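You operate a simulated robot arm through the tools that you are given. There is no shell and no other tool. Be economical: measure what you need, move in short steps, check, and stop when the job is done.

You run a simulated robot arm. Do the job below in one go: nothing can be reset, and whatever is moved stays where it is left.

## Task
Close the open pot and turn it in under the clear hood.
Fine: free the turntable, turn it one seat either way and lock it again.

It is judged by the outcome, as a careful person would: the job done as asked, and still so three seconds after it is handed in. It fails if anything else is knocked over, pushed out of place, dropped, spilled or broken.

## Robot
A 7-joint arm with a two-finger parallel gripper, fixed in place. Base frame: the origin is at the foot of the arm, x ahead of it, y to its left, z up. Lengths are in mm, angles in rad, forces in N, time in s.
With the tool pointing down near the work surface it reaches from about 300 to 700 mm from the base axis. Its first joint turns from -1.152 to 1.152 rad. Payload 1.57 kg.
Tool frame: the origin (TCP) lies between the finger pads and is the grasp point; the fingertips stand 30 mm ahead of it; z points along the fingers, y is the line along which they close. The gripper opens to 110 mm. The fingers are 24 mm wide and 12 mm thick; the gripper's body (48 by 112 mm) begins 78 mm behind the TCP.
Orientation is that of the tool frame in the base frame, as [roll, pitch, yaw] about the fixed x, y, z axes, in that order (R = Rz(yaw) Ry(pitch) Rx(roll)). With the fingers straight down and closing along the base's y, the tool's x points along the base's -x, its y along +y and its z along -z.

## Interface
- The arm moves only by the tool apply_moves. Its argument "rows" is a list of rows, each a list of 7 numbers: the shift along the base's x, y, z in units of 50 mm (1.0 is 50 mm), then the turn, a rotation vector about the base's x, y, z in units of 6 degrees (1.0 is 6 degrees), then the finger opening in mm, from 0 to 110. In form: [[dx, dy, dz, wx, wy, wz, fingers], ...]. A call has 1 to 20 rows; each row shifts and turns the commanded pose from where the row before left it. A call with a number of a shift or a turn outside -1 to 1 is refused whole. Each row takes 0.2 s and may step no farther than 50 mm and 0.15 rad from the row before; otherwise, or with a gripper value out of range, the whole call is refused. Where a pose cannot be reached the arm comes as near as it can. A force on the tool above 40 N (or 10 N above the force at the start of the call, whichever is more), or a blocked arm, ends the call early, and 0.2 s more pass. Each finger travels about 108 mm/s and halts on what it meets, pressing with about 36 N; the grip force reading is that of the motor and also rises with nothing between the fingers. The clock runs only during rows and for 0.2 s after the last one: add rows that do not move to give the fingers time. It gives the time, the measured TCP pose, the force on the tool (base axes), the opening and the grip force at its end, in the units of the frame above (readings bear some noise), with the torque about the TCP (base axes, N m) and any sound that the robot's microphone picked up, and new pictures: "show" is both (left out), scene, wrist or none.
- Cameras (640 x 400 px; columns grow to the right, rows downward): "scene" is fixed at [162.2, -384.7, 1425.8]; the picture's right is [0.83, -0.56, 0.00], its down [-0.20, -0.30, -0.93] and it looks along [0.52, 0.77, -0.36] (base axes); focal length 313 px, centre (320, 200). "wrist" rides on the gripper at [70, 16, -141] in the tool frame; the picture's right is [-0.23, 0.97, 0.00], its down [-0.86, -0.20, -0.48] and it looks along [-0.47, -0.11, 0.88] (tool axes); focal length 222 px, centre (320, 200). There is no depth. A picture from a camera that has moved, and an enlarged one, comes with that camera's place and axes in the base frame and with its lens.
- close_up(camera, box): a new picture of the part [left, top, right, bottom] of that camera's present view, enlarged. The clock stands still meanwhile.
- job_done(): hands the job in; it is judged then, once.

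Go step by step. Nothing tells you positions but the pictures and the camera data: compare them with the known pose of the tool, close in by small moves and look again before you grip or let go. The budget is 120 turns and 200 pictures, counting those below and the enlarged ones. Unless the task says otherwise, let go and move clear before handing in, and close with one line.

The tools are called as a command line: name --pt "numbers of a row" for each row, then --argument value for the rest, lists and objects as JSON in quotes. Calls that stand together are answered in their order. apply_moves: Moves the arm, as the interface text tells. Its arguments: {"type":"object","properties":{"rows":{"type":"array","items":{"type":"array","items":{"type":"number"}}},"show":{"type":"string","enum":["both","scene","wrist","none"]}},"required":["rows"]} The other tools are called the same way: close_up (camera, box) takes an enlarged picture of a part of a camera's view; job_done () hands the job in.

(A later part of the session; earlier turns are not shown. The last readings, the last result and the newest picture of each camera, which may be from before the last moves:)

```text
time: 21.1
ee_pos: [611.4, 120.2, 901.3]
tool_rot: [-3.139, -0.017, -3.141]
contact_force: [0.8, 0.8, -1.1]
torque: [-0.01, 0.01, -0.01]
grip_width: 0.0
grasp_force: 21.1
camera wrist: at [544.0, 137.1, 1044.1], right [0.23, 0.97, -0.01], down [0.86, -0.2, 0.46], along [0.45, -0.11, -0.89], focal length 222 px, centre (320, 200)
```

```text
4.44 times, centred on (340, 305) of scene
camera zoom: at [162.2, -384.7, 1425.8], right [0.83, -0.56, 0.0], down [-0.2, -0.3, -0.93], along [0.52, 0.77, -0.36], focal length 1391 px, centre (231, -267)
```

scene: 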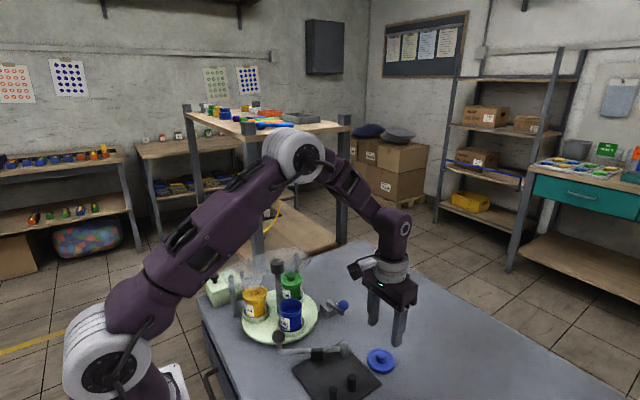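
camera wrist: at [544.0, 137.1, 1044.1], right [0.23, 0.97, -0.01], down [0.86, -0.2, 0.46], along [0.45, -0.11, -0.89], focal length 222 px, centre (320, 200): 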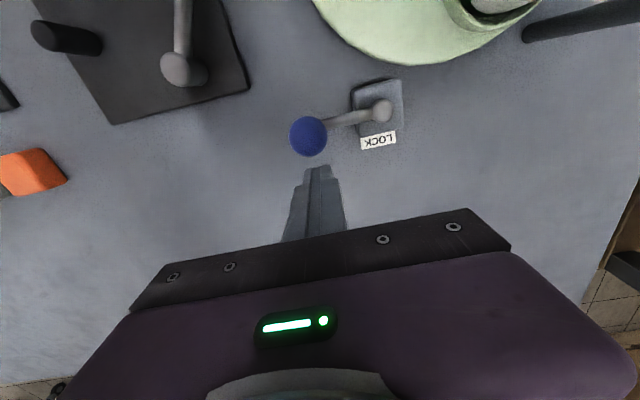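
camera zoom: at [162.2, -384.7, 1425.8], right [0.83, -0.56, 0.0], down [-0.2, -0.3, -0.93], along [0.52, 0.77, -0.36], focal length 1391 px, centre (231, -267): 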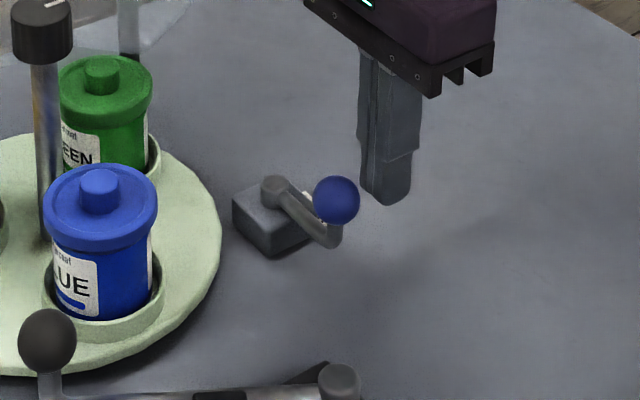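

apply_moves --pt "-0.15 0 0 0 0 0 0" --pt "-0.1 0 0 0 0 0 0" --pt "-0.1 0 0 0 0 0 0" --pt "-0.1 0 0 0 0 0 0" --pt "-0.1 0 0 0 0 0 0" --show "wrist"

close_up --camera "scene" --box '[280, 260, 400, 350]'

```text
time: 22.4
ee_pos: [583.8, 120.2, 899.9]
tool_rot: [-3.136, -0.018, -3.141]
contact_force: [-0.1, -0.2, -0.3]
torque: [0.02, 0.0, 0.01]
grip_width: 0.0
grasp_force: 21.6
camera wrist: at [515.9, 136.6, 1044.1], right [0.23, 0.97, -0.01], down [0.86, -0.2, 0.46], along [0.45, -0.11, -0.89], focal length 222 px, centre (320, 200)
```

wrist: 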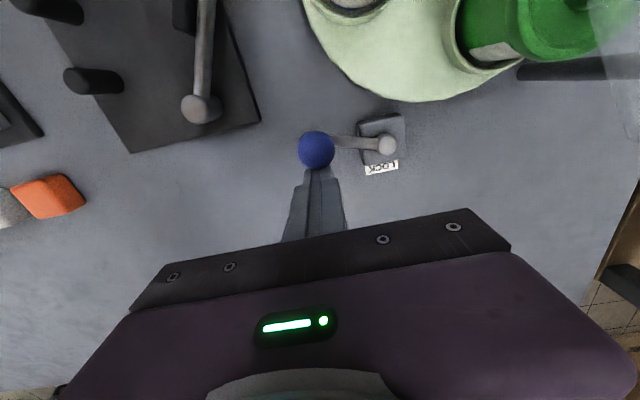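

```text
4.44 times, centred on (340, 305) of scene
camera zoom: at [162.2, -384.7, 1425.8], right [0.83, -0.56, 0.0], down [-0.2, -0.3, -0.93], along [0.52, 0.77, -0.36], focal length 1391 px, centre (231, -267)
```

zoom: 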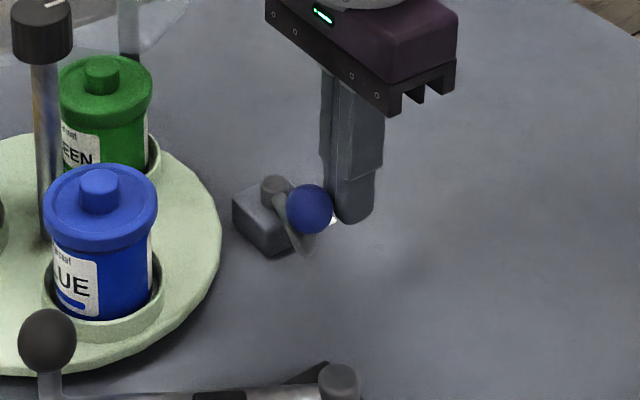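

It swings freely toward -x, so I'll follow the arc.

apply_moves --pt "-0.113 -0.02 0 0 0 0 0" --pt "-0.113 -0.02 0 0 0 0 0" --pt "-0.113 -0.02 0 0 0 0 0" --pt "-0.112 0.02 0 0 0 0 0" --pt "-0.112 0.02 0 0 0 0 0" --pt "-0.112 0.02 0 0 0 0 0" --show "wrist"

close_up --camera "scene" --box '[280, 260, 400, 350]'

```text
time: 23.8
ee_pos: [549.3, 120.3, 900.6]
tool_rot: [-3.141, -0.017, 3.141]
contact_force: [0.3, -0.3, -0.3]
torque: [-0.04, -0.02, 0.01]
grip_width: 0.0
grasp_force: 21.2
camera wrist: at [481.9, 136.9, 1043.9], right [0.23, 0.97, -0.01], down [0.86, -0.2, 0.46], along [0.45, -0.11, -0.89], focal length 222 px, centre (320, 200)
```

wrist: 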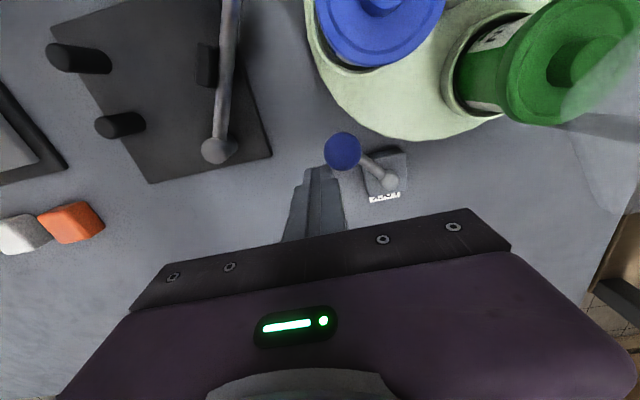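

```text
4.44 times, centred on (340, 305) of scene
camera zoom: at [162.2, -384.7, 1425.8], right [0.83, -0.56, 0.0], down [-0.2, -0.3, -0.93], along [0.52, 0.77, -0.36], focal length 1391 px, centre (231, -267)
```

zoom: 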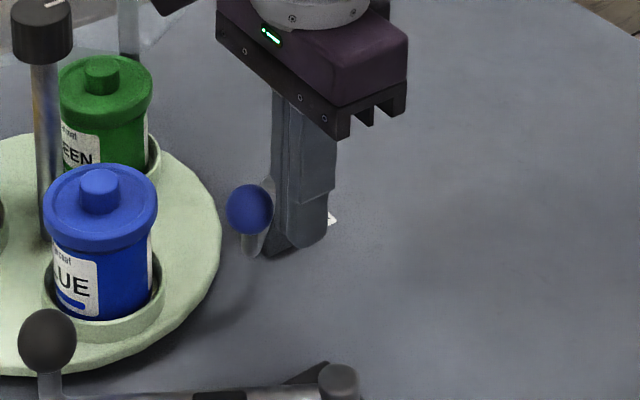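

apply_moves --pt "-0.096 0.05 0 0 0 0 0" --pt "-0.096 0.055 0 0 0 0 0" --pt "-0.096 0.06 0 0 0 0 0" --show "wrist"

close_up --camera "scene" --box '[280, 260, 400, 350]'

```text
time: 24.4
ee_pos: [547.8, 120.9, 902.9]
tool_rot: [-3.134, -0.001, 3.141]
contact_force: [7.9, -7.4, -3.0]
torque: [-0.16, -0.16, 0.01]
grip_width: 0.0
grasp_force: 21.7
stopped in row 2: the force on the tool passed its limit at 45 N (the readings are from after the stop); the commanded pose is now the measured one
camera wrist: at [477.3, 138.0, 1043.9], right [0.23, 0.97, -0.01], down [0.85, -0.2, 0.48], along [0.47, -0.12, -0.88], focal length 222 px, centre (320, 200)
```

wrist: 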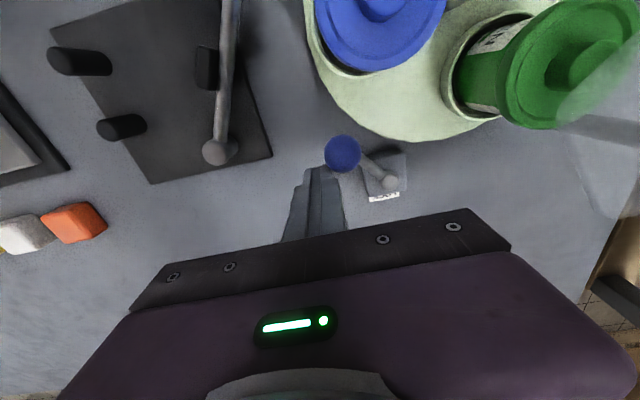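

```text
4.44 times, centred on (340, 305) of scene
camera zoom: at [162.4, -384.9, 1425.8], right [0.83, -0.56, 0.0], down [-0.2, -0.3, -0.93], along [0.52, 0.77, -0.36], focal length 1391 px, centre (231, -267)
```

zoom: 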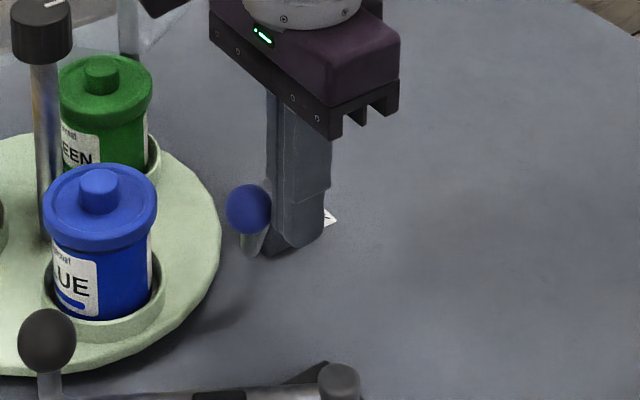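

The lever stopped at its 45° end stop, well clear of the table's path. I'll back off and look at the post knob and the hood.

apply_moves --pt "0.25 -0.25 0 0 0 0 0" --pt "0 0 0.87 0 0 0 0" --pt "0 0 0.87 0 0 0 0" --pt "0 0 0.87 0 0 0 0" --pt "0 0 0.87 0 0 0 0" --pt "0 0 0.87 0 0 0 40" --pt "-0.8 0.56 0 0 0 0 40" --pt "-0.8 0.56 0 0 0 0 60" --pt "-0.8 0.56 0 0 0 0 60" --pt "-0.8 0.56 0 0 0 0 60" --pt "0 0 0 0 0 0 60" --show "both"

close_up --camera "wrist" --box '[230, 50, 470, 220]'

close_up --camera "scene" --box '[200, 220, 360, 340]'

```text
time: 26.8
ee_pos: [396.5, 222.2, 1119.8]
tool_rot: [-3.137, -0.002, 3.138]
contact_force: [0.1, 0.9, -0.2]
torque: [-0.02, 0.0, 0.01]
grip_width: 60.1
grasp_force: 0.0
camera wrist: at [328.2, 239.0, 1261.5], right [0.23, 0.97, -0.01], down [0.86, -0.2, 0.48], along [0.46, -0.11, -0.88], focal length 222 px, centre (320, 200)
```

scene: 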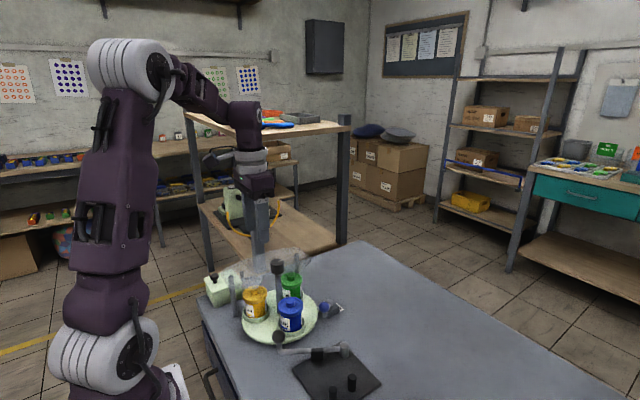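
wrist: 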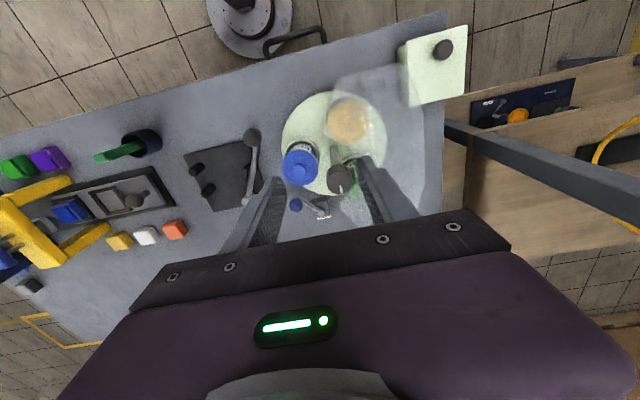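

```text
2.35 times, centred on (350, 135) of wrist
camera zoom: at [328.2, 239.0, 1261.5], right [0.23, 0.97, -0.01], down [0.86, -0.2, 0.48], along [0.46, -0.11, -0.88], focal length 523 px, centre (249, 353)
```

zoom: 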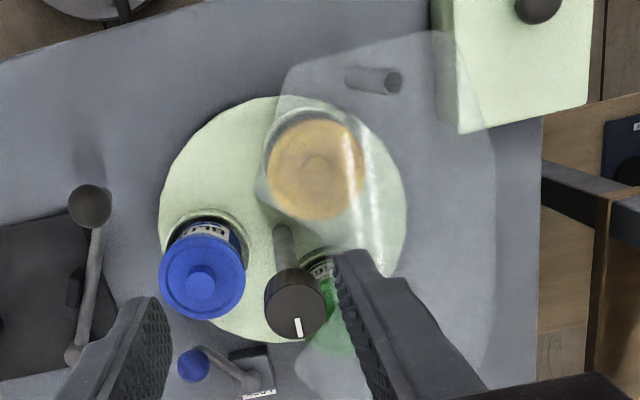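

```text
3.33 times, centred on (280, 280) of scene
camera zoom: at [162.2, -384.7, 1425.8], right [0.83, -0.56, 0.0], down [-0.2, -0.3, -0.93], along [0.52, 0.77, -0.36], focal length 1043 px, centre (453, -67)
```

zoom: 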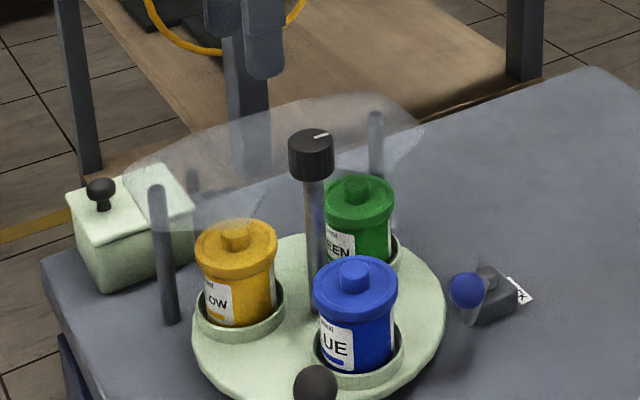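

close_up --camera "scene" --box '[220, 230, 320, 300]'

close_up --camera "wrist" --box '[310, 100, 410, 220]'

```text
5.71 times, centred on (270, 265) of scene
camera zoom: at [162.2, -384.7, 1425.8], right [0.83, -0.56, 0.0], down [-0.2, -0.3, -0.93], along [0.52, 0.77, -0.36], focal length 1788 px, centre (606, -171)
```

zoom: 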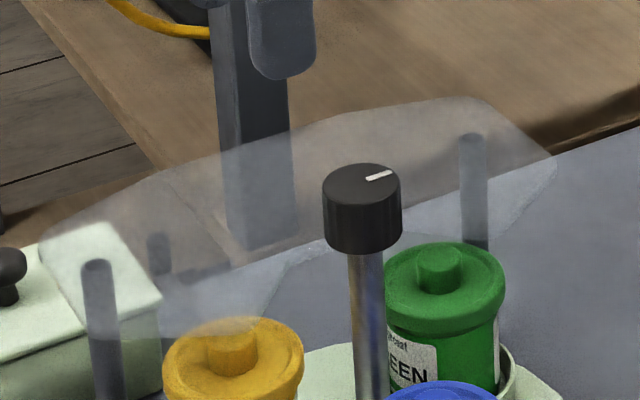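

```text
3.33 times, centred on (360, 160) of wrist
camera zoom: at [328.2, 239.0, 1261.5], right [0.23, 0.97, -0.01], down [0.86, -0.2, 0.48], along [0.46, -0.11, -0.88], focal length 740 px, centre (187, 333)
```

zoom: 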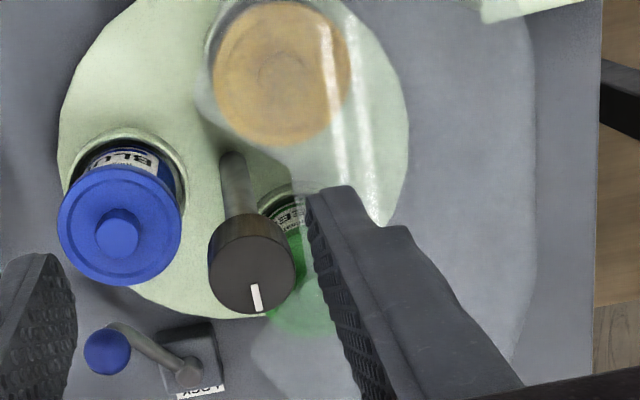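

apply_moves --pt "0.363 0.087 -0.1 0 0 0 70" --pt "0.363 0.087 -0.5 0 0 0 70" --pt "0.363 0.087 -0.9 0 0 0 70" --pt "0 0 0 0 0 0 70" --show "none"

close_up --camera "scene" --box '[230, 230, 330, 300]'

close_up --camera "wrist" --box '[240, 100, 400, 220]'

```text
time: 27.8
ee_pos: [452.4, 235.1, 1044.9]
tool_rot: [-3.136, -0.002, 3.14]
contact_force: [0.3, 0.5, -0.5]
torque: [-0.02, 0.0, 0.02]
grip_width: 69.8
grasp_force: 0.1
```

```text
5.71 times, centred on (280, 265) of scene
camera zoom: at [162.2, -384.7, 1425.8], right [0.83, -0.56, 0.0], down [-0.2, -0.3, -0.93], along [0.52, 0.77, -0.36], focal length 1788 px, centre (549, -171)
```

zoom: 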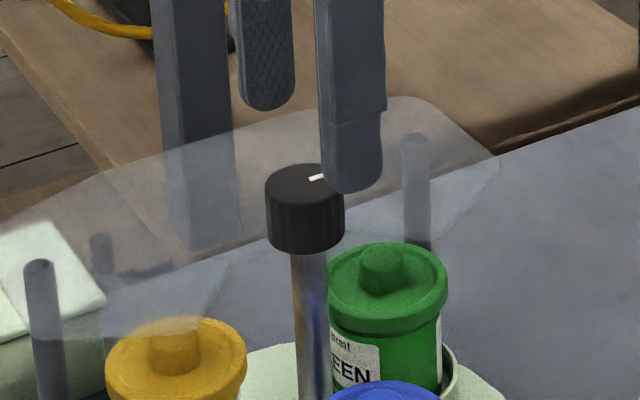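

```text
3.33 times, centred on (320, 160) of wrist
camera zoom: at [383.5, 252.0, 1186.6], right [0.23, 0.97, -0.01], down [0.86, -0.2, 0.48], along [0.46, -0.11, -0.88], focal length 740 px, centre (320, 333)
```

zoom: 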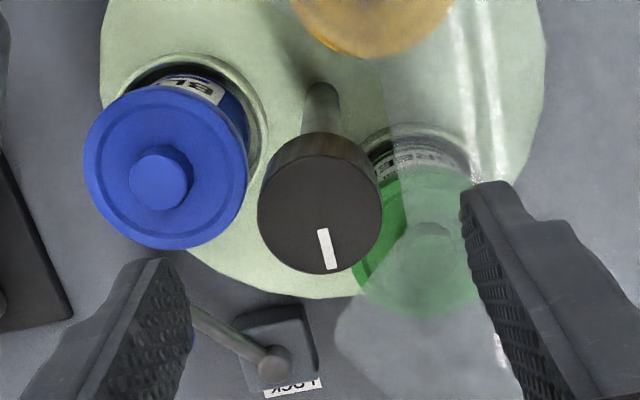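

apply_moves --pt "-0.14 0.02 -0.1 0 0 0 70" --pt "0 0 -0.1 -0.05 0 0 70" --pt "0 0 0 0 0 0 70" --show "none"

close_up --camera "scene" --box '[230, 230, 330, 300]'

close_up --camera "wrist" --box '[240, 100, 400, 220]'

```text
time: 28.6
ee_pos: [445.9, 236.3, 1034.7]
tool_rot: [-3.131, -0.002, 3.14]
contact_force: [0.6, 0.3, -0.1]
torque: [0.0, -0.01, -0.03]
grip_width: 70.2
grasp_force: 0.0
```

```text
5.71 times, centred on (280, 265) of scene
camera zoom: at [162.2, -384.7, 1425.8], right [0.83, -0.56, 0.0], down [-0.2, -0.3, -0.93], along [0.52, 0.77, -0.36], focal length 1788 px, centre (549, -171)
```

zoom: 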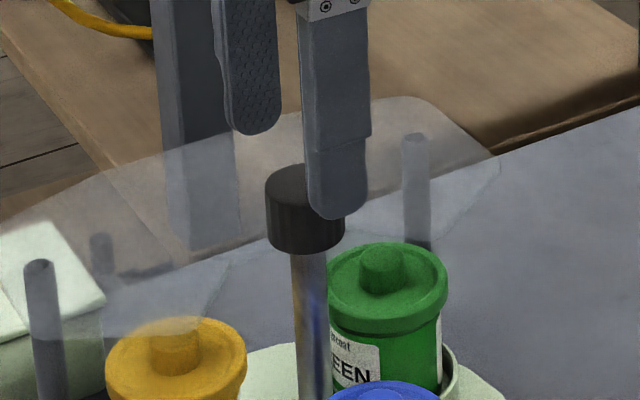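

```text
3.33 times, centred on (320, 160) of wrist
camera zoom: at [376.3, 253.4, 1176.3], right [0.23, 0.97, -0.01], down [0.86, -0.2, 0.48], along [0.46, -0.12, -0.88], focal length 740 px, centre (320, 333)
```

zoom: 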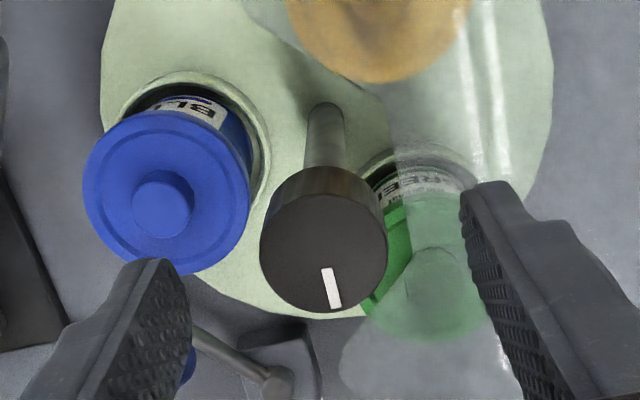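

apply_moves --pt "-0.03 -0.02 -0.12 0.1 0 0 60" --pt "0 0 -0.12 0 0 0 52" --pt "0 0 -0.1 0 0 0 50" --pt "0 0 0 0 0 0 50" --show "none"

close_up --camera "scene" --box '[230, 230, 330, 300]'

close_up --camera "wrist" --box '[240, 100, 400, 220]'

```text
time: 29.6
ee_pos: [444.0, 234.3, 1017.4]
tool_rot: [3.141, -0.004, 3.14]
contact_force: [-0.4, -0.5, 0.6]
torque: [-0.04, 0.03, -0.03]
grip_width: 49.9
grasp_force: 0.1
```

```text
5.71 times, centred on (280, 265) of scene
camera zoom: at [162.2, -384.7, 1425.8], right [0.83, -0.56, 0.0], down [-0.2, -0.3, -0.93], along [0.52, 0.77, -0.36], focal length 1788 px, centre (549, -171)
```

zoom: 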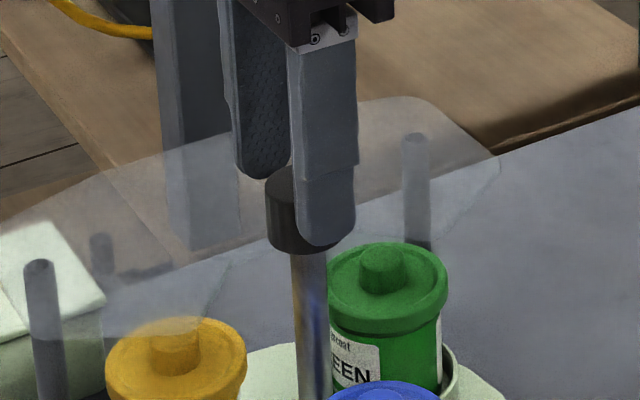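

```text
3.33 times, centred on (320, 160) of wrist
camera zoom: at [374.6, 250.7, 1159.6], right [0.23, 0.97, 0.0], down [0.86, -0.2, 0.48], along [0.46, -0.11, -0.88], focal length 740 px, centre (320, 333)
```

zoom: 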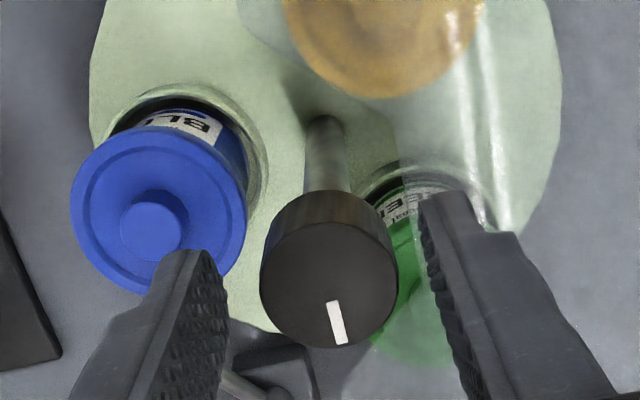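

Aligned on the knob and the tips are clear. Closing on it.

apply_moves --pt "0 0.02 0 0 0 0 40" --pt "0 0 0 0 0 0 30" --pt "0 0 0 0 0 0 30" --pt "0 0 0 0 0 0 30" --show "none"

close_up --camera "wrist" --box '[240, 100, 400, 220]'

```text
time: 30.6
ee_pos: [443.6, 236.1, 1017.0]
tool_rot: [-3.14, -0.003, 3.14]
contact_force: [-0.2, 2.2, -0.3]
torque: [-0.2, -0.04, 0.03]
grip_width: 33.4
grasp_force: 41.4
```

```text
3.33 times, centred on (320, 160) of wrist
camera zoom: at [374.6, 251.7, 1159.8], right [0.23, 0.97, 0.0], down [0.86, -0.2, 0.48], along [0.46, -0.11, -0.88], focal length 740 px, centre (320, 333)
```

zoom: 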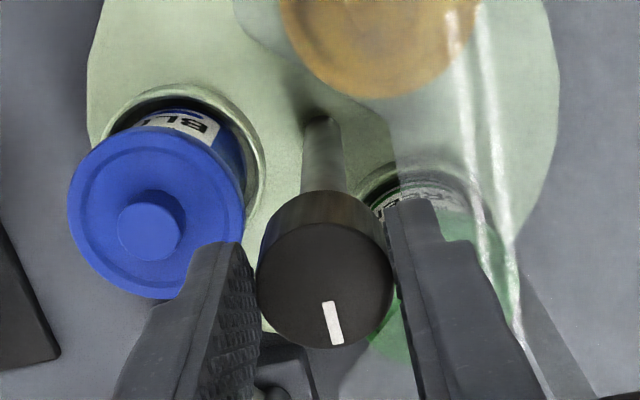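

apply_moves --pt "0 0 0 0 0 0.4 30" --pt "0 0 0 0 0 0.6 30" --pt "0 0 0 0 0 0.8 30" --pt "0 0 0 0 0 0 30" --show "wrist"

close_up --camera "scene" --box '[200, 230, 360, 350]'

```text
time: 31.6
ee_pos: [444.6, 233.9, 1017.3]
tool_rot: [-3.14, -0.004, -2.954]
contact_force: [1.9, -8.1, -0.2]
torque: [0.02, -0.53, -0.03]
grip_width: 33.7
grasp_force: 41.7
camera wrist: at [372.9, 237.6, 1159.8], right [0.04, 1.0, 0.0], down [0.88, -0.04, 0.48], along [0.48, -0.02, -0.88], focal length 222 px, centre (320, 200)
```

wrist: 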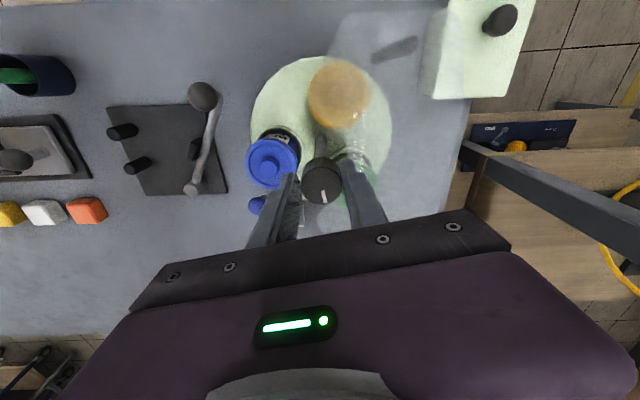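

```text
3.33 times, centred on (280, 290) of scene
camera zoom: at [162.2, -385.0, 1425.8], right [0.83, -0.56, 0.0], down [-0.2, -0.3, -0.93], along [0.52, 0.77, -0.36], focal length 1043 px, centre (453, -100)
```

zoom: 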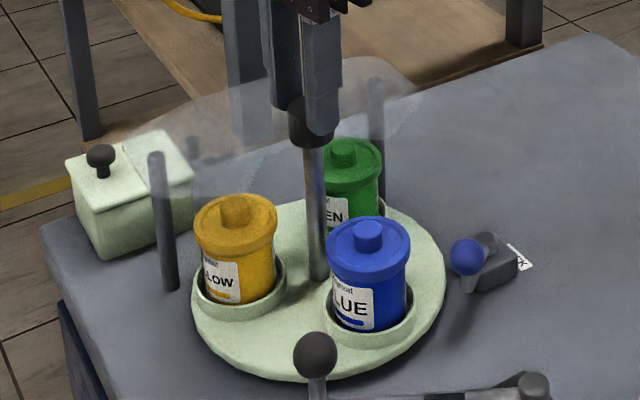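

The whole table turns with the knob. Continuing.

apply_moves --pt "0 0 0 0 0 0.9 30" --pt "0 0 0 0 0 0.9 30" --pt "0 0 0 0 0 0.9 30" --pt "0 0 0 0 0 0.9 30" --pt "0 0 0 0 0 0.9 30" --pt "0 0 0 0 0 0 30" --show "wrist"

close_up --camera "scene" --box '[200, 230, 360, 350]'

```text
time: 33.0
ee_pos: [445.5, 232.0, 1016.8]
tool_rot: [-3.138, -0.002, -2.484]
contact_force: [10.8, -36.2, 7.9]
torque: [-0.76, -0.17, -0.2]
grip_width: 33.8
grasp_force: 41.6
camera wrist: at [380.1, 203.2, 1159.8], right [-0.41, 0.91, 0.0], down [0.8, 0.37, 0.48], along [0.43, 0.19, -0.88], focal length 222 px, centre (320, 200)
```

wrist: 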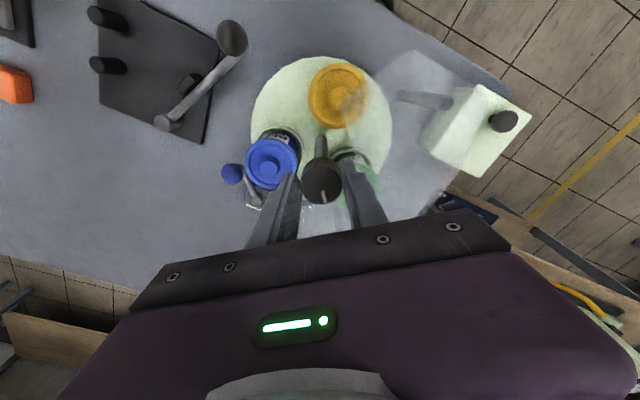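

```text
3.33 times, centred on (280, 290) of scene
camera zoom: at [162.3, -385.9, 1425.5], right [0.83, -0.56, 0.0], down [-0.2, -0.3, -0.93], along [0.52, 0.77, -0.36], focal length 1043 px, centre (453, -100)
```

zoom: 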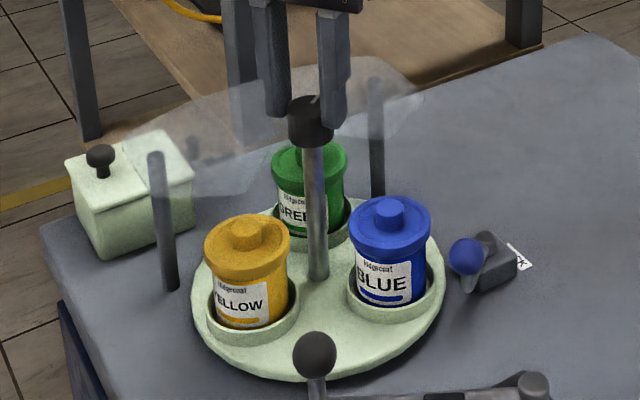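

Side force is building up because the axis lies slightly toward -y of my commanded centre. I'll shift to relieve it.

apply_moves --pt "0.02 -0.06 -0.02 0 0 0 30" --pt "0.0 -0.04 0 0 0 0 30" --pt "0 0 0 0 0 0 30" --show "none"

```text
time: 33.8
ee_pos: [445.2, 232.6, 1017.7]
tool_rot: [-3.141, 0.004, -2.481]
contact_force: [7.0, -4.3, 25.5]
torque: [-0.33, -0.14, -0.02]
grip_width: 33.6
grasp_force: 41.5
```

apply_moves --pt "0.02 -0.01 0.04 0 0 0 30" --pt "0 0 0 0 0 0 30" --show "none"

```text
time: 34.4
ee_pos: [445.7, 231.6, 1016.0]
tool_rot: [3.137, -0.001, -2.482]
contact_force: [5.0, 14.5, -13.2]
torque: [0.88, -0.93, 0.05]
grip_width: 33.5
grasp_force: 41.8
```

apply_moves --pt "0 -0.01 -0.02 0 0 0.9 30" --pt "0 0 0 0 0 0.9 30" --pt "0 0 0 0 0 0.9 30" --pt "0 0 0 0 0 0.9 30" --pt "0 0 0 0 0 0 30" --show "wrist"

close_up --camera "scene" --box '[200, 230, 360, 350]'

```text
time: 35.5
ee_pos: [446.7, 230.3, 1018.0]
tool_rot: [3.141, 0.0, -2.105]
contact_force: [6.2, 24.0, 3.3]
torque: [0.65, 0.1, 0.03]
grip_width: 33.5
grasp_force: 41.6
camera wrist: at [397.0, 178.8, 1159.4], right [-0.72, 0.69, 0.0], down [0.61, 0.63, 0.48], along [0.33, 0.35, -0.88], focal length 222 px, centre (320, 200)
```

wrist: 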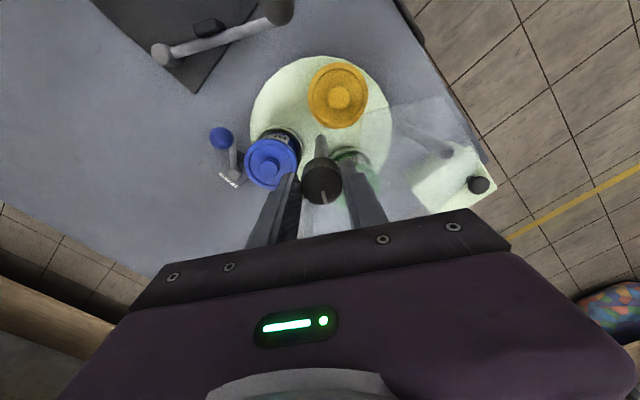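

```text
3.33 times, centred on (280, 290) of scene
camera zoom: at [162.3, -384.1, 1426.0], right [0.83, -0.56, 0.0], down [-0.2, -0.3, -0.93], along [0.52, 0.77, -0.36], focal length 1043 px, centre (453, -100)
```

zoom: 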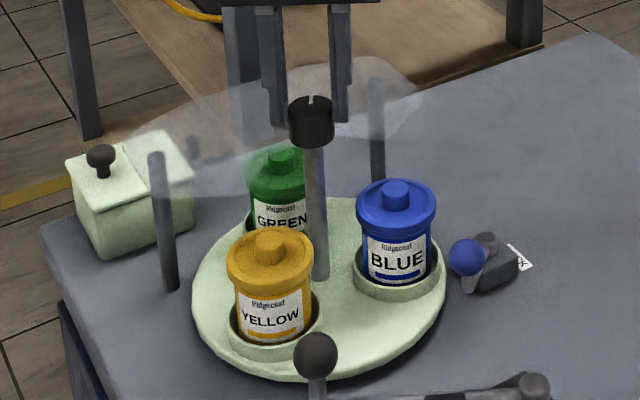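

apply_moves --pt "0.02 0.06 0 0 0 0 30" --pt "0 0 0 0 0 0.9 30" --pt "0 0 0 0 0 0.9 30" --pt "0 0 0 0 0 0.9 30" --pt "0 0 0 0 0 0 30" --show "none"

```text
time: 36.8
ee_pos: [447.9, 231.4, 1017.6]
tool_rot: [-3.141, -0.004, -1.826]
contact_force: [9.9, -16.8, 20.7]
torque: [-1.07, -0.01, -0.07]
grip_width: 33.5
grasp_force: 41.3
```

apply_moves --pt "0.03 -0.03 0.02 0 0 0 30" --pt "0 0 0 0 0 0.9 30" --pt "0 0 0 0 0 0.9 30" --pt "0 0 0 0 0 0.9 30" --pt "0 0 0 0 0 0 30" --show "wrist"

close_up --camera "scene" --box '[200, 230, 360, 350]'

```text
time: 38.0
ee_pos: [450.0, 228.9, 1017.2]
tool_rot: [3.141, -0.002, -1.542]
contact_force: [20.1, -12.3, -30.0]
torque: [-0.51, -0.57, -0.11]
grip_width: 33.6
grasp_force: 41.5
camera wrist: at [435.4, 160.3, 1159.8], right [-0.98, 0.2, 0.0], down [0.17, 0.86, 0.48], along [0.09, 0.47, -0.88], focal length 222 px, centre (320, 200)
```

wrist: 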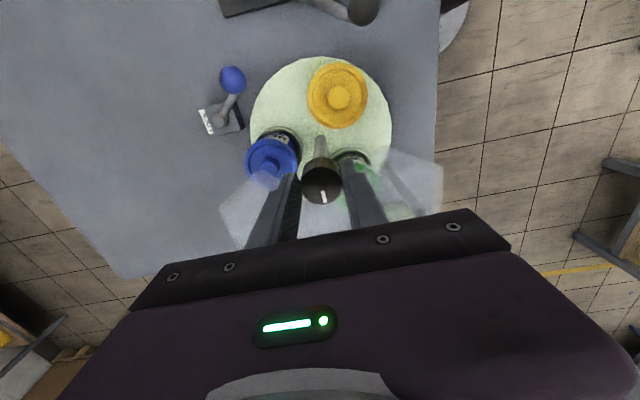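

```text
3.33 times, centred on (280, 290) of scene
camera zoom: at [163.2, -384.9, 1425.7], right [0.83, -0.56, 0.0], down [-0.2, -0.3, -0.93], along [0.52, 0.77, -0.36], focal length 1043 px, centre (453, -100)
```

zoom: 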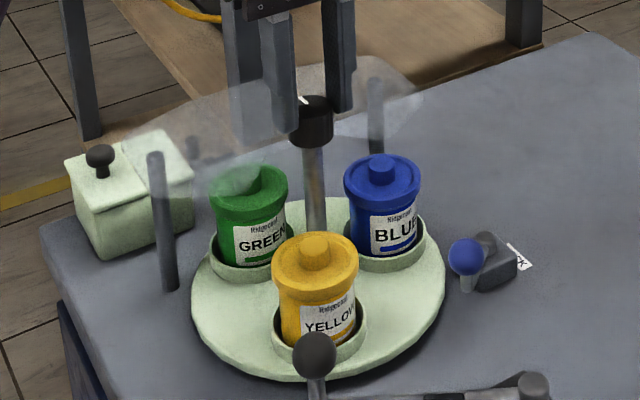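

apply_moves --pt "0.04 -0.02 -0.03 0 0 0 30" --pt "0 0 0 0 0 0.9 30" --pt "0 0 0 0 0 0.9 30" --pt "0 0 0 0 0 0.9 30" --pt "0 0 0 0 0 0 30" --show "none"

```text
time: 39.1
ee_pos: [451.7, 230.6, 1017.3]
tool_rot: [-3.138, 0.001, -1.257]
contact_force: [5.7, -4.3, 13.7]
torque: [-0.08, 0.15, -0.02]
grip_width: 33.7
grasp_force: 41.2
```

apply_moves --pt "0.01 0 0.01 0 0 0.7 30" --pt "0 0 0 0 0 0.7 30" --pt "0 0 0 0 0 0.58 30" --pt "0 0 0 0 0 0 30" --show "wrist"

close_up --camera "scene" --box '[200, 230, 360, 350]'

close_up --camera "wrist" --box '[200, 20, 440, 220]'

```text
time: 40.1
ee_pos: [451.1, 231.3, 1017.8]
tool_rot: [-3.138, -0.002, -1.049]
contact_force: [17.3, 7.8, 16.0]
torque: [0.52, -0.24, -0.08]
grip_width: 33.6
grasp_force: 41.0
camera wrist: at [471.8, 162.0, 1159.5], right [-0.96, -0.29, 0.0], down [-0.25, 0.84, 0.48], along [-0.13, 0.46, -0.88], focal length 222 px, centre (320, 200)
```

wrist: 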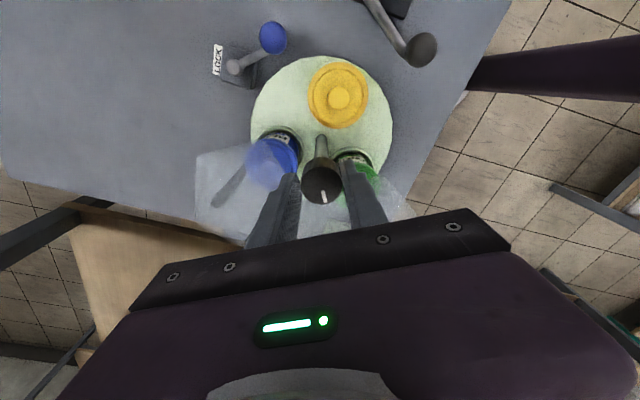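

```text
3.33 times, centred on (280, 290) of scene
camera zoom: at [162.4, -384.6, 1425.8], right [0.83, -0.56, 0.0], down [-0.2, -0.3, -0.93], along [0.52, 0.77, -0.36], focal length 1043 px, centre (453, -100)
```

zoom: 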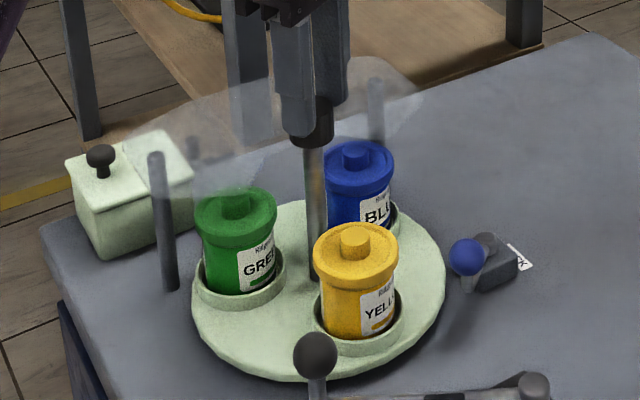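

```text
2.00 times, centred on (320, 120) of wrist
camera zoom: at [471.8, 162.0, 1159.5], right [-0.96, -0.29, 0.0], down [-0.25, 0.84, 0.48], along [-0.13, 0.46, -0.88], focal length 444 px, centre (320, 360)
```

zoom: 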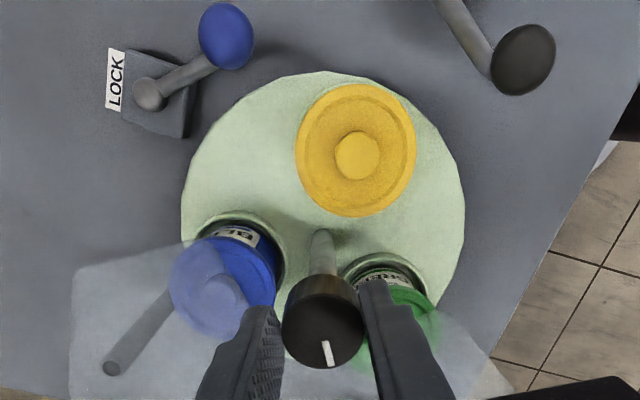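

Turned by 120°: each pot now sits exactly where its neighbour was. I'll release the knob, rise, and compare.

apply_moves --pt "0 0 0 0 0 0 50" --pt "0 0 0 0 0 0 60" --pt "0 0 0.3 0 0 0 60" --pt "0 0 0.9 0 0 0 60" --pt "0 0 0.5 0 0 0 60" --pt "0 0 0 0 0 0 60" --show "wrist"

close_up --camera "scene" --box '[200, 220, 360, 340]'

```text
time: 41.5
ee_pos: [452.0, 229.7, 1102.9]
tool_rot: [-3.141, -0.003, -1.05]
contact_force: [0.5, 0.4, -0.2]
torque: [0.03, 0.01, 0.01]
grip_width: 59.9
grasp_force: 0.1
camera wrist: at [471.3, 162.0, 1244.5], right [-0.96, -0.29, 0.0], down [-0.25, 0.84, 0.48], along [-0.14, 0.46, -0.88], focal length 222 px, centre (320, 200)
```

wrist: 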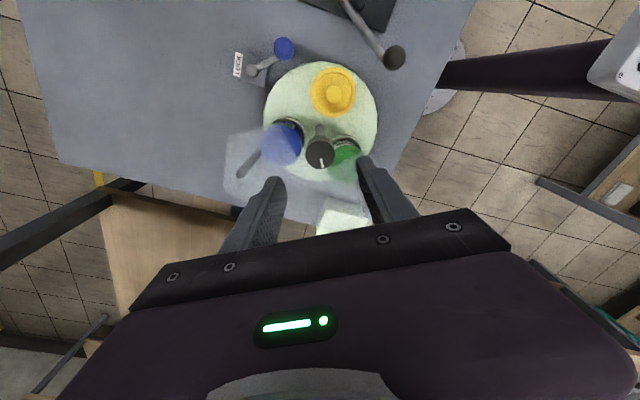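

```text
3.33 times, centred on (280, 280) of scene
camera zoom: at [162.2, -384.7, 1425.8], right [0.83, -0.56, 0.0], down [-0.2, -0.3, -0.93], along [0.52, 0.77, -0.36], focal length 1043 px, centre (453, -67)
```

zoom: 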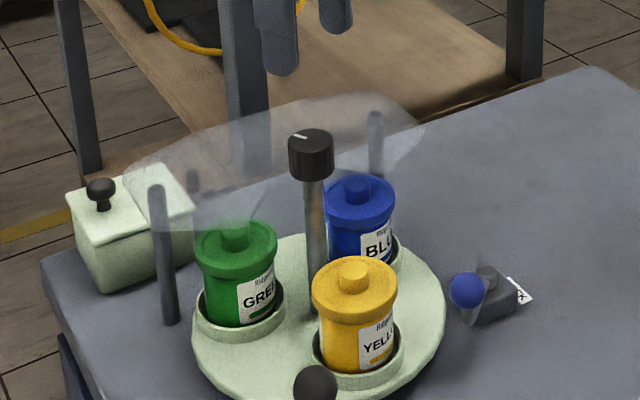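

The table stayed put on release. I'll close the fingers, rotate partway back, and move over to the -x/+y side of the lock ball.

apply_moves --pt "0.129 -0.16 0 0 0 -0.963 0" --pt "0.129 -0.16 0 0 0 -0.963 0" --pt "0.129 -0.16 0 0 0 -0.963 0" --pt "0.129 -0.16 0 0 0 -0.963 0" --pt "0.129 -0.16 0 0 0 -0.963 0" --pt "0.129 -0.16 0 0 0 -0.963 0" --pt "0.129 -0.16 0 0 0 -0.963 0" --pt "0.129 -0.16 0 0 0 -0.963 0" --pt "0.129 -0.16 0 0 0 -0.963 0" --pt "0 0 -0.9 0 0 0 0" --pt "0 0 -0.9 0 0 0 0" --pt "0 0 -0.7 0 0 0 0" --pt "0 0 0 0 0 0 0" --show "wrist"

close_up --camera "scene" --box '[240, 250, 380, 350]'

close_up --camera "wrist" --box '[240, 80, 400, 220]'

```text
time: 44.4
ee_pos: [510.2, 157.7, 977.2]
tool_rot: [-3.141, -0.002, -1.958]
contact_force: [-0.4, -0.5, -0.1]
torque: [0.0, -0.02, 0.02]
grip_width: 0.0
grasp_force: 21.4
camera wrist: at [468.1, 100.2, 1118.9], right [-0.82, 0.58, 0.0], down [0.51, 0.72, 0.48], along [0.28, 0.39, -0.88], focal length 222 px, centre (320, 200)
```

wrist: 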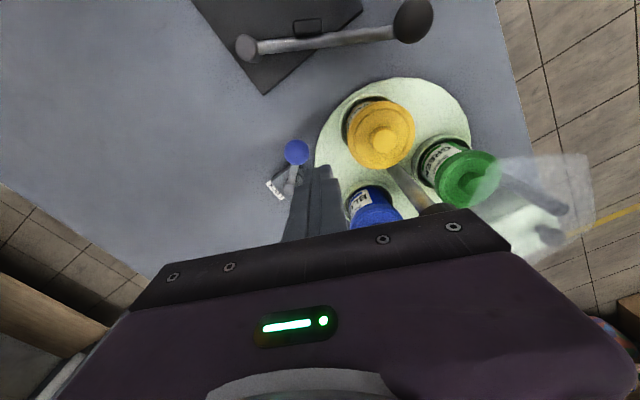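

```text
4.00 times, centred on (310, 300) of scene
camera zoom: at [162.2, -384.7, 1425.8], right [0.83, -0.56, 0.0], down [-0.2, -0.3, -0.93], along [0.52, 0.77, -0.36], focal length 1252 px, centre (360, -200)
```

zoom: 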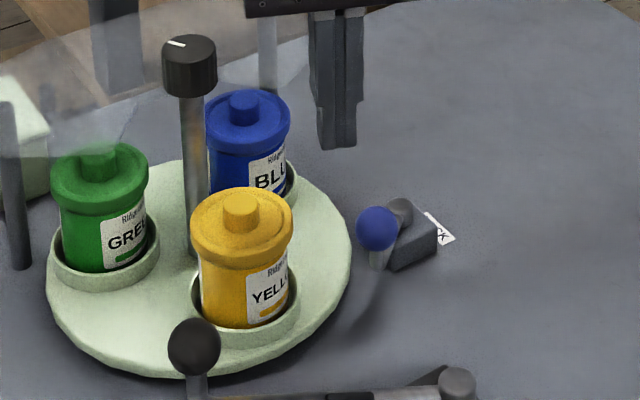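

```text
2.86 times, centred on (320, 150) of wrist
camera zoom: at [468.1, 100.2, 1118.9], right [-0.82, 0.58, 0.0], down [0.51, 0.72, 0.48], along [0.28, 0.39, -0.88], focal length 635 px, centre (320, 343)
```

zoom: 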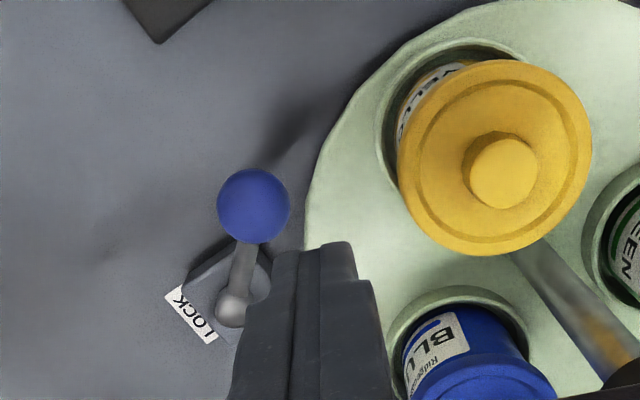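

apply_moves --pt "-0.1 0.1 -0.3 0 0 0 0" --pt "0 0 -0.6 0 0 0 0" --pt "0 0 -0.52 0 0 0 0" --pt "0 0 0 0 0 0 0" --show "wrist"

close_up --camera "scene" --box '[240, 250, 380, 350]'

```text
time: 45.4
ee_pos: [505.0, 163.1, 906.1]
tool_rot: [-3.14, -0.003, -1.957]
contact_force: [0.7, 0.8, 0.0]
torque: [0.0, 0.01, 0.03]
grip_width: 0.3
grasp_force: 21.1
camera wrist: at [462.6, 104.8, 1047.5], right [-0.82, 0.58, 0.0], down [0.51, 0.72, 0.48], along [0.28, 0.39, -0.88], focal length 222 px, centre (320, 200)
```

wrist: 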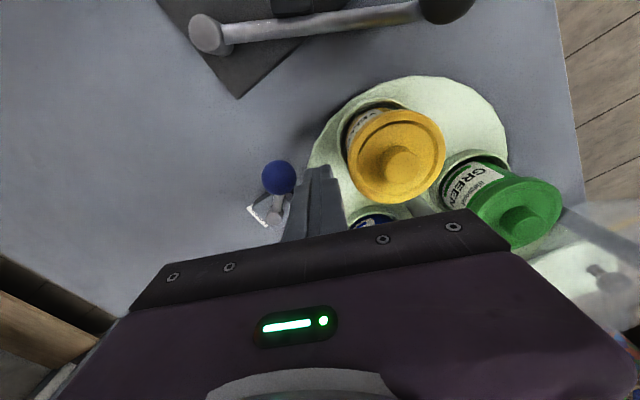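

```text
4.00 times, centred on (310, 300) of scene
camera zoom: at [162.2, -384.7, 1425.8], right [0.83, -0.56, 0.0], down [-0.2, -0.3, -0.93], along [0.52, 0.77, -0.36], focal length 1252 px, centre (360, -200)
```

zoom: 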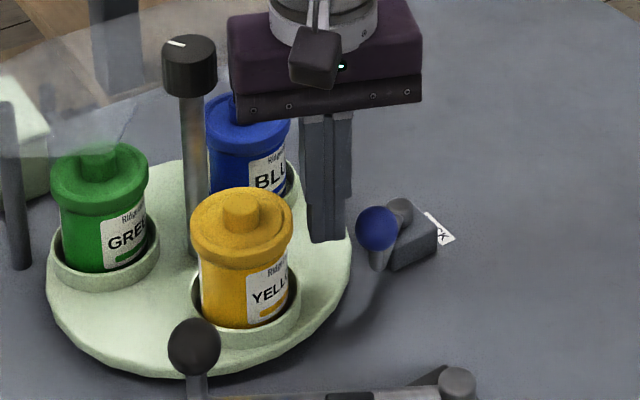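

apply_moves --pt "0.02 -0.13 0 0 0 0 0" --pt "0.04 -0.13 0 0 0 0 0" --pt "0.1 -0.08 0 0 0 0 0" --pt "0.1 -0.08 0 0 0 0 0" --pt "0.1 -0.08 0 0 0 0 0" --pt "0.12 -0.08 0 0 0 0 0" --pt "0.1 -0.02 0 0 0 0 0" --show "wrist"

close_up --camera "scene" --box '[240, 250, 380, 350]'

```text
time: 47.0
ee_pos: [535.3, 132.3, 905.6]
tool_rot: [-3.141, -0.003, -1.958]
contact_force: [0.7, 0.4, -0.2]
torque: [-0.03, 0.0, 0.0]
grip_width: 0.0
grasp_force: 21.8
camera wrist: at [492.4, 74.5, 1048.6], right [-0.82, 0.58, 0.0], down [0.51, 0.72, 0.48], along [0.28, 0.39, -0.88], focal length 222 px, centre (320, 200)
```

wrist: 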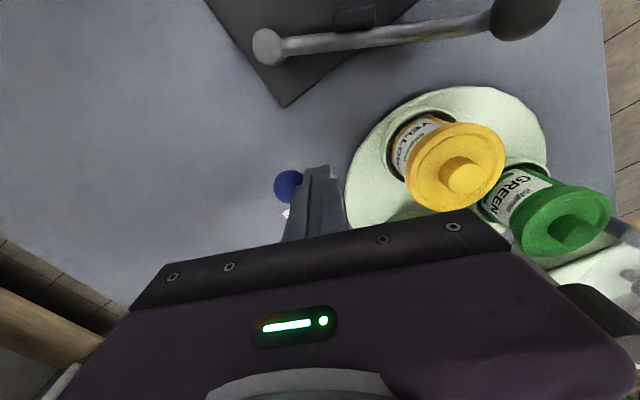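

```text
4.00 times, centred on (310, 300) of scene
camera zoom: at [162.2, -384.7, 1425.8], right [0.83, -0.56, 0.0], down [-0.2, -0.3, -0.93], along [0.52, 0.77, -0.36], focal length 1252 px, centre (360, -200)
```

zoom: 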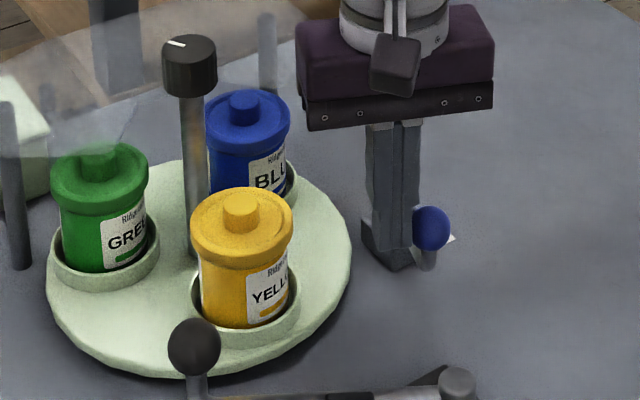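

The lever is swinging back. I'll push it on to its end stop.

apply_moves --pt "0.09 -0.02 0 0 0 0 0" --pt "0.09 -0.02 0 0 0 0 0" --pt "0.08 0 0 0 0 0 0" --pt "0.06 0 0 0 0 0 0" --pt "0.06 0 0 0 0 0 0" --pt "0.06 0 0 0 0 0 0" --show "none"

close_up --camera "scene" --box '[240, 250, 380, 350]'

```text
time: 48.4
ee_pos: [554.2, 130.3, 906.0]
tool_rot: [3.136, -0.004, -1.957]
contact_force: [-19.8, -2.2, 4.9]
torque: [-0.06, 0.33, -0.1]
grip_width: 0.0
grasp_force: 21.2
```

```text
4.00 times, centred on (310, 300) of scene
camera zoom: at [161.6, -384.8, 1425.9], right [0.83, -0.56, 0.0], down [-0.2, -0.3, -0.93], along [0.52, 0.77, -0.36], focal length 1252 px, centre (360, -200)
```

zoom: 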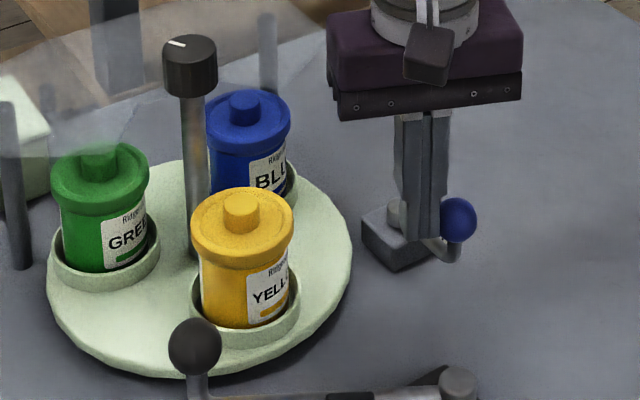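

The lever is back against its stop at the original position. I'll back off, rise clear and check it all.

apply_moves --pt "-0.2 0.1 0 0 0 0 0" --pt "0 0 0.9 0 0 0 0" --pt "0 0 0.9 0 0 0 0" --pt "0 -0.5 0.8 0 0 0 0" --pt "0 -0.8 0.5 0 0 0 0" --pt "0 -0.8 0.5 0 0 0 0" --pt "0 0 0 0 0 0 0" --show "both"

close_up --camera "scene" --box '[190, 230, 390, 370]'

close_up --camera "wrist" --box '[220, 60, 460, 220]'

```text
time: 50.0
ee_pos: [547.4, 29.4, 1087.0]
tool_rot: [-3.14, -0.001, -1.958]
contact_force: [0.4, -0.3, 0.6]
torque: [-0.02, 0.01, 0.02]
grip_width: 0.1
grasp_force: 21.0
camera wrist: at [505.3, -28.0, 1228.9], right [-0.82, 0.58, 0.0], down [0.51, 0.72, 0.48], along [0.28, 0.39, -0.88], focal length 222 px, centre (320, 200)
```

scene: 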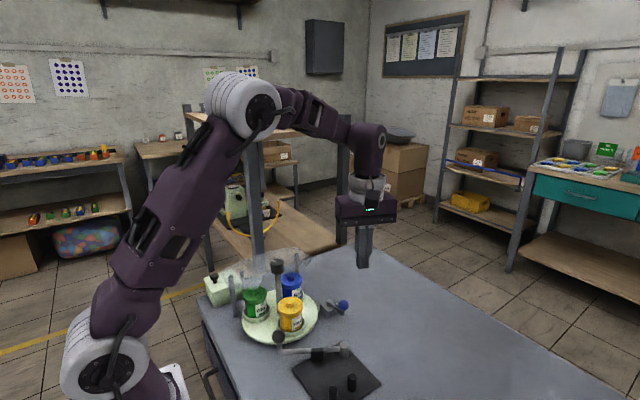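
wrist: 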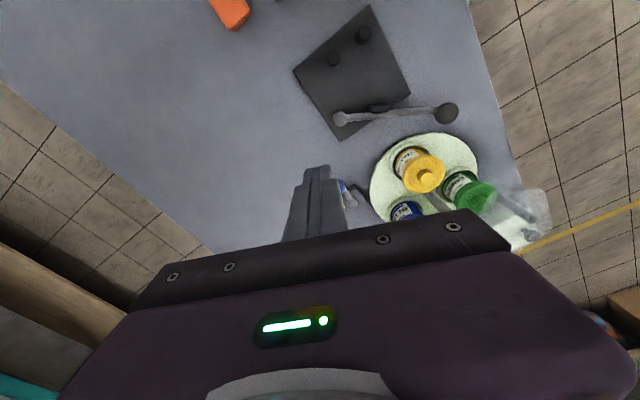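

```text
2.86 times, centred on (290, 300) of scene
camera zoom: at [162.2, -384.8, 1425.8], right [0.83, -0.56, 0.0], down [-0.2, -0.3, -0.93], along [0.52, 0.77, -0.36], focal length 894 px, centre (406, -86)
```

zoom: 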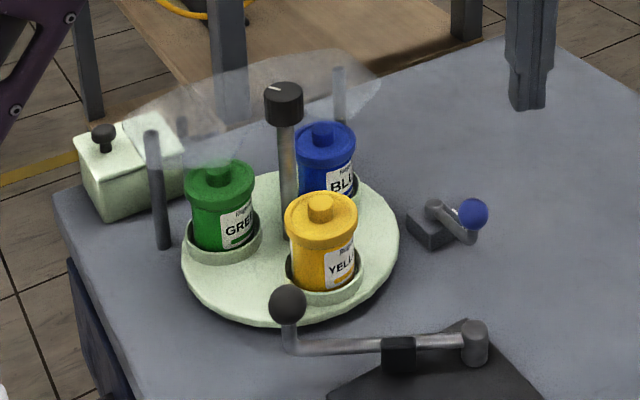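

```text
2.50 times, centred on (340, 140) of wrist
camera zoom: at [505.3, -28.0, 1228.9], right [-0.82, 0.58, 0.0], down [0.51, 0.72, 0.48], along [0.28, 0.39, -0.88], focal length 555 px, centre (270, 350)
```

zoom: 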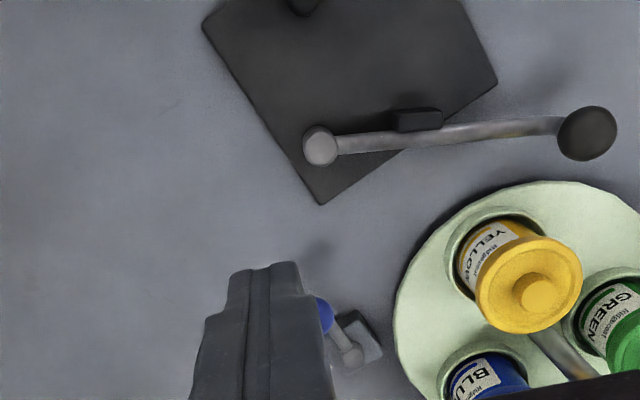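

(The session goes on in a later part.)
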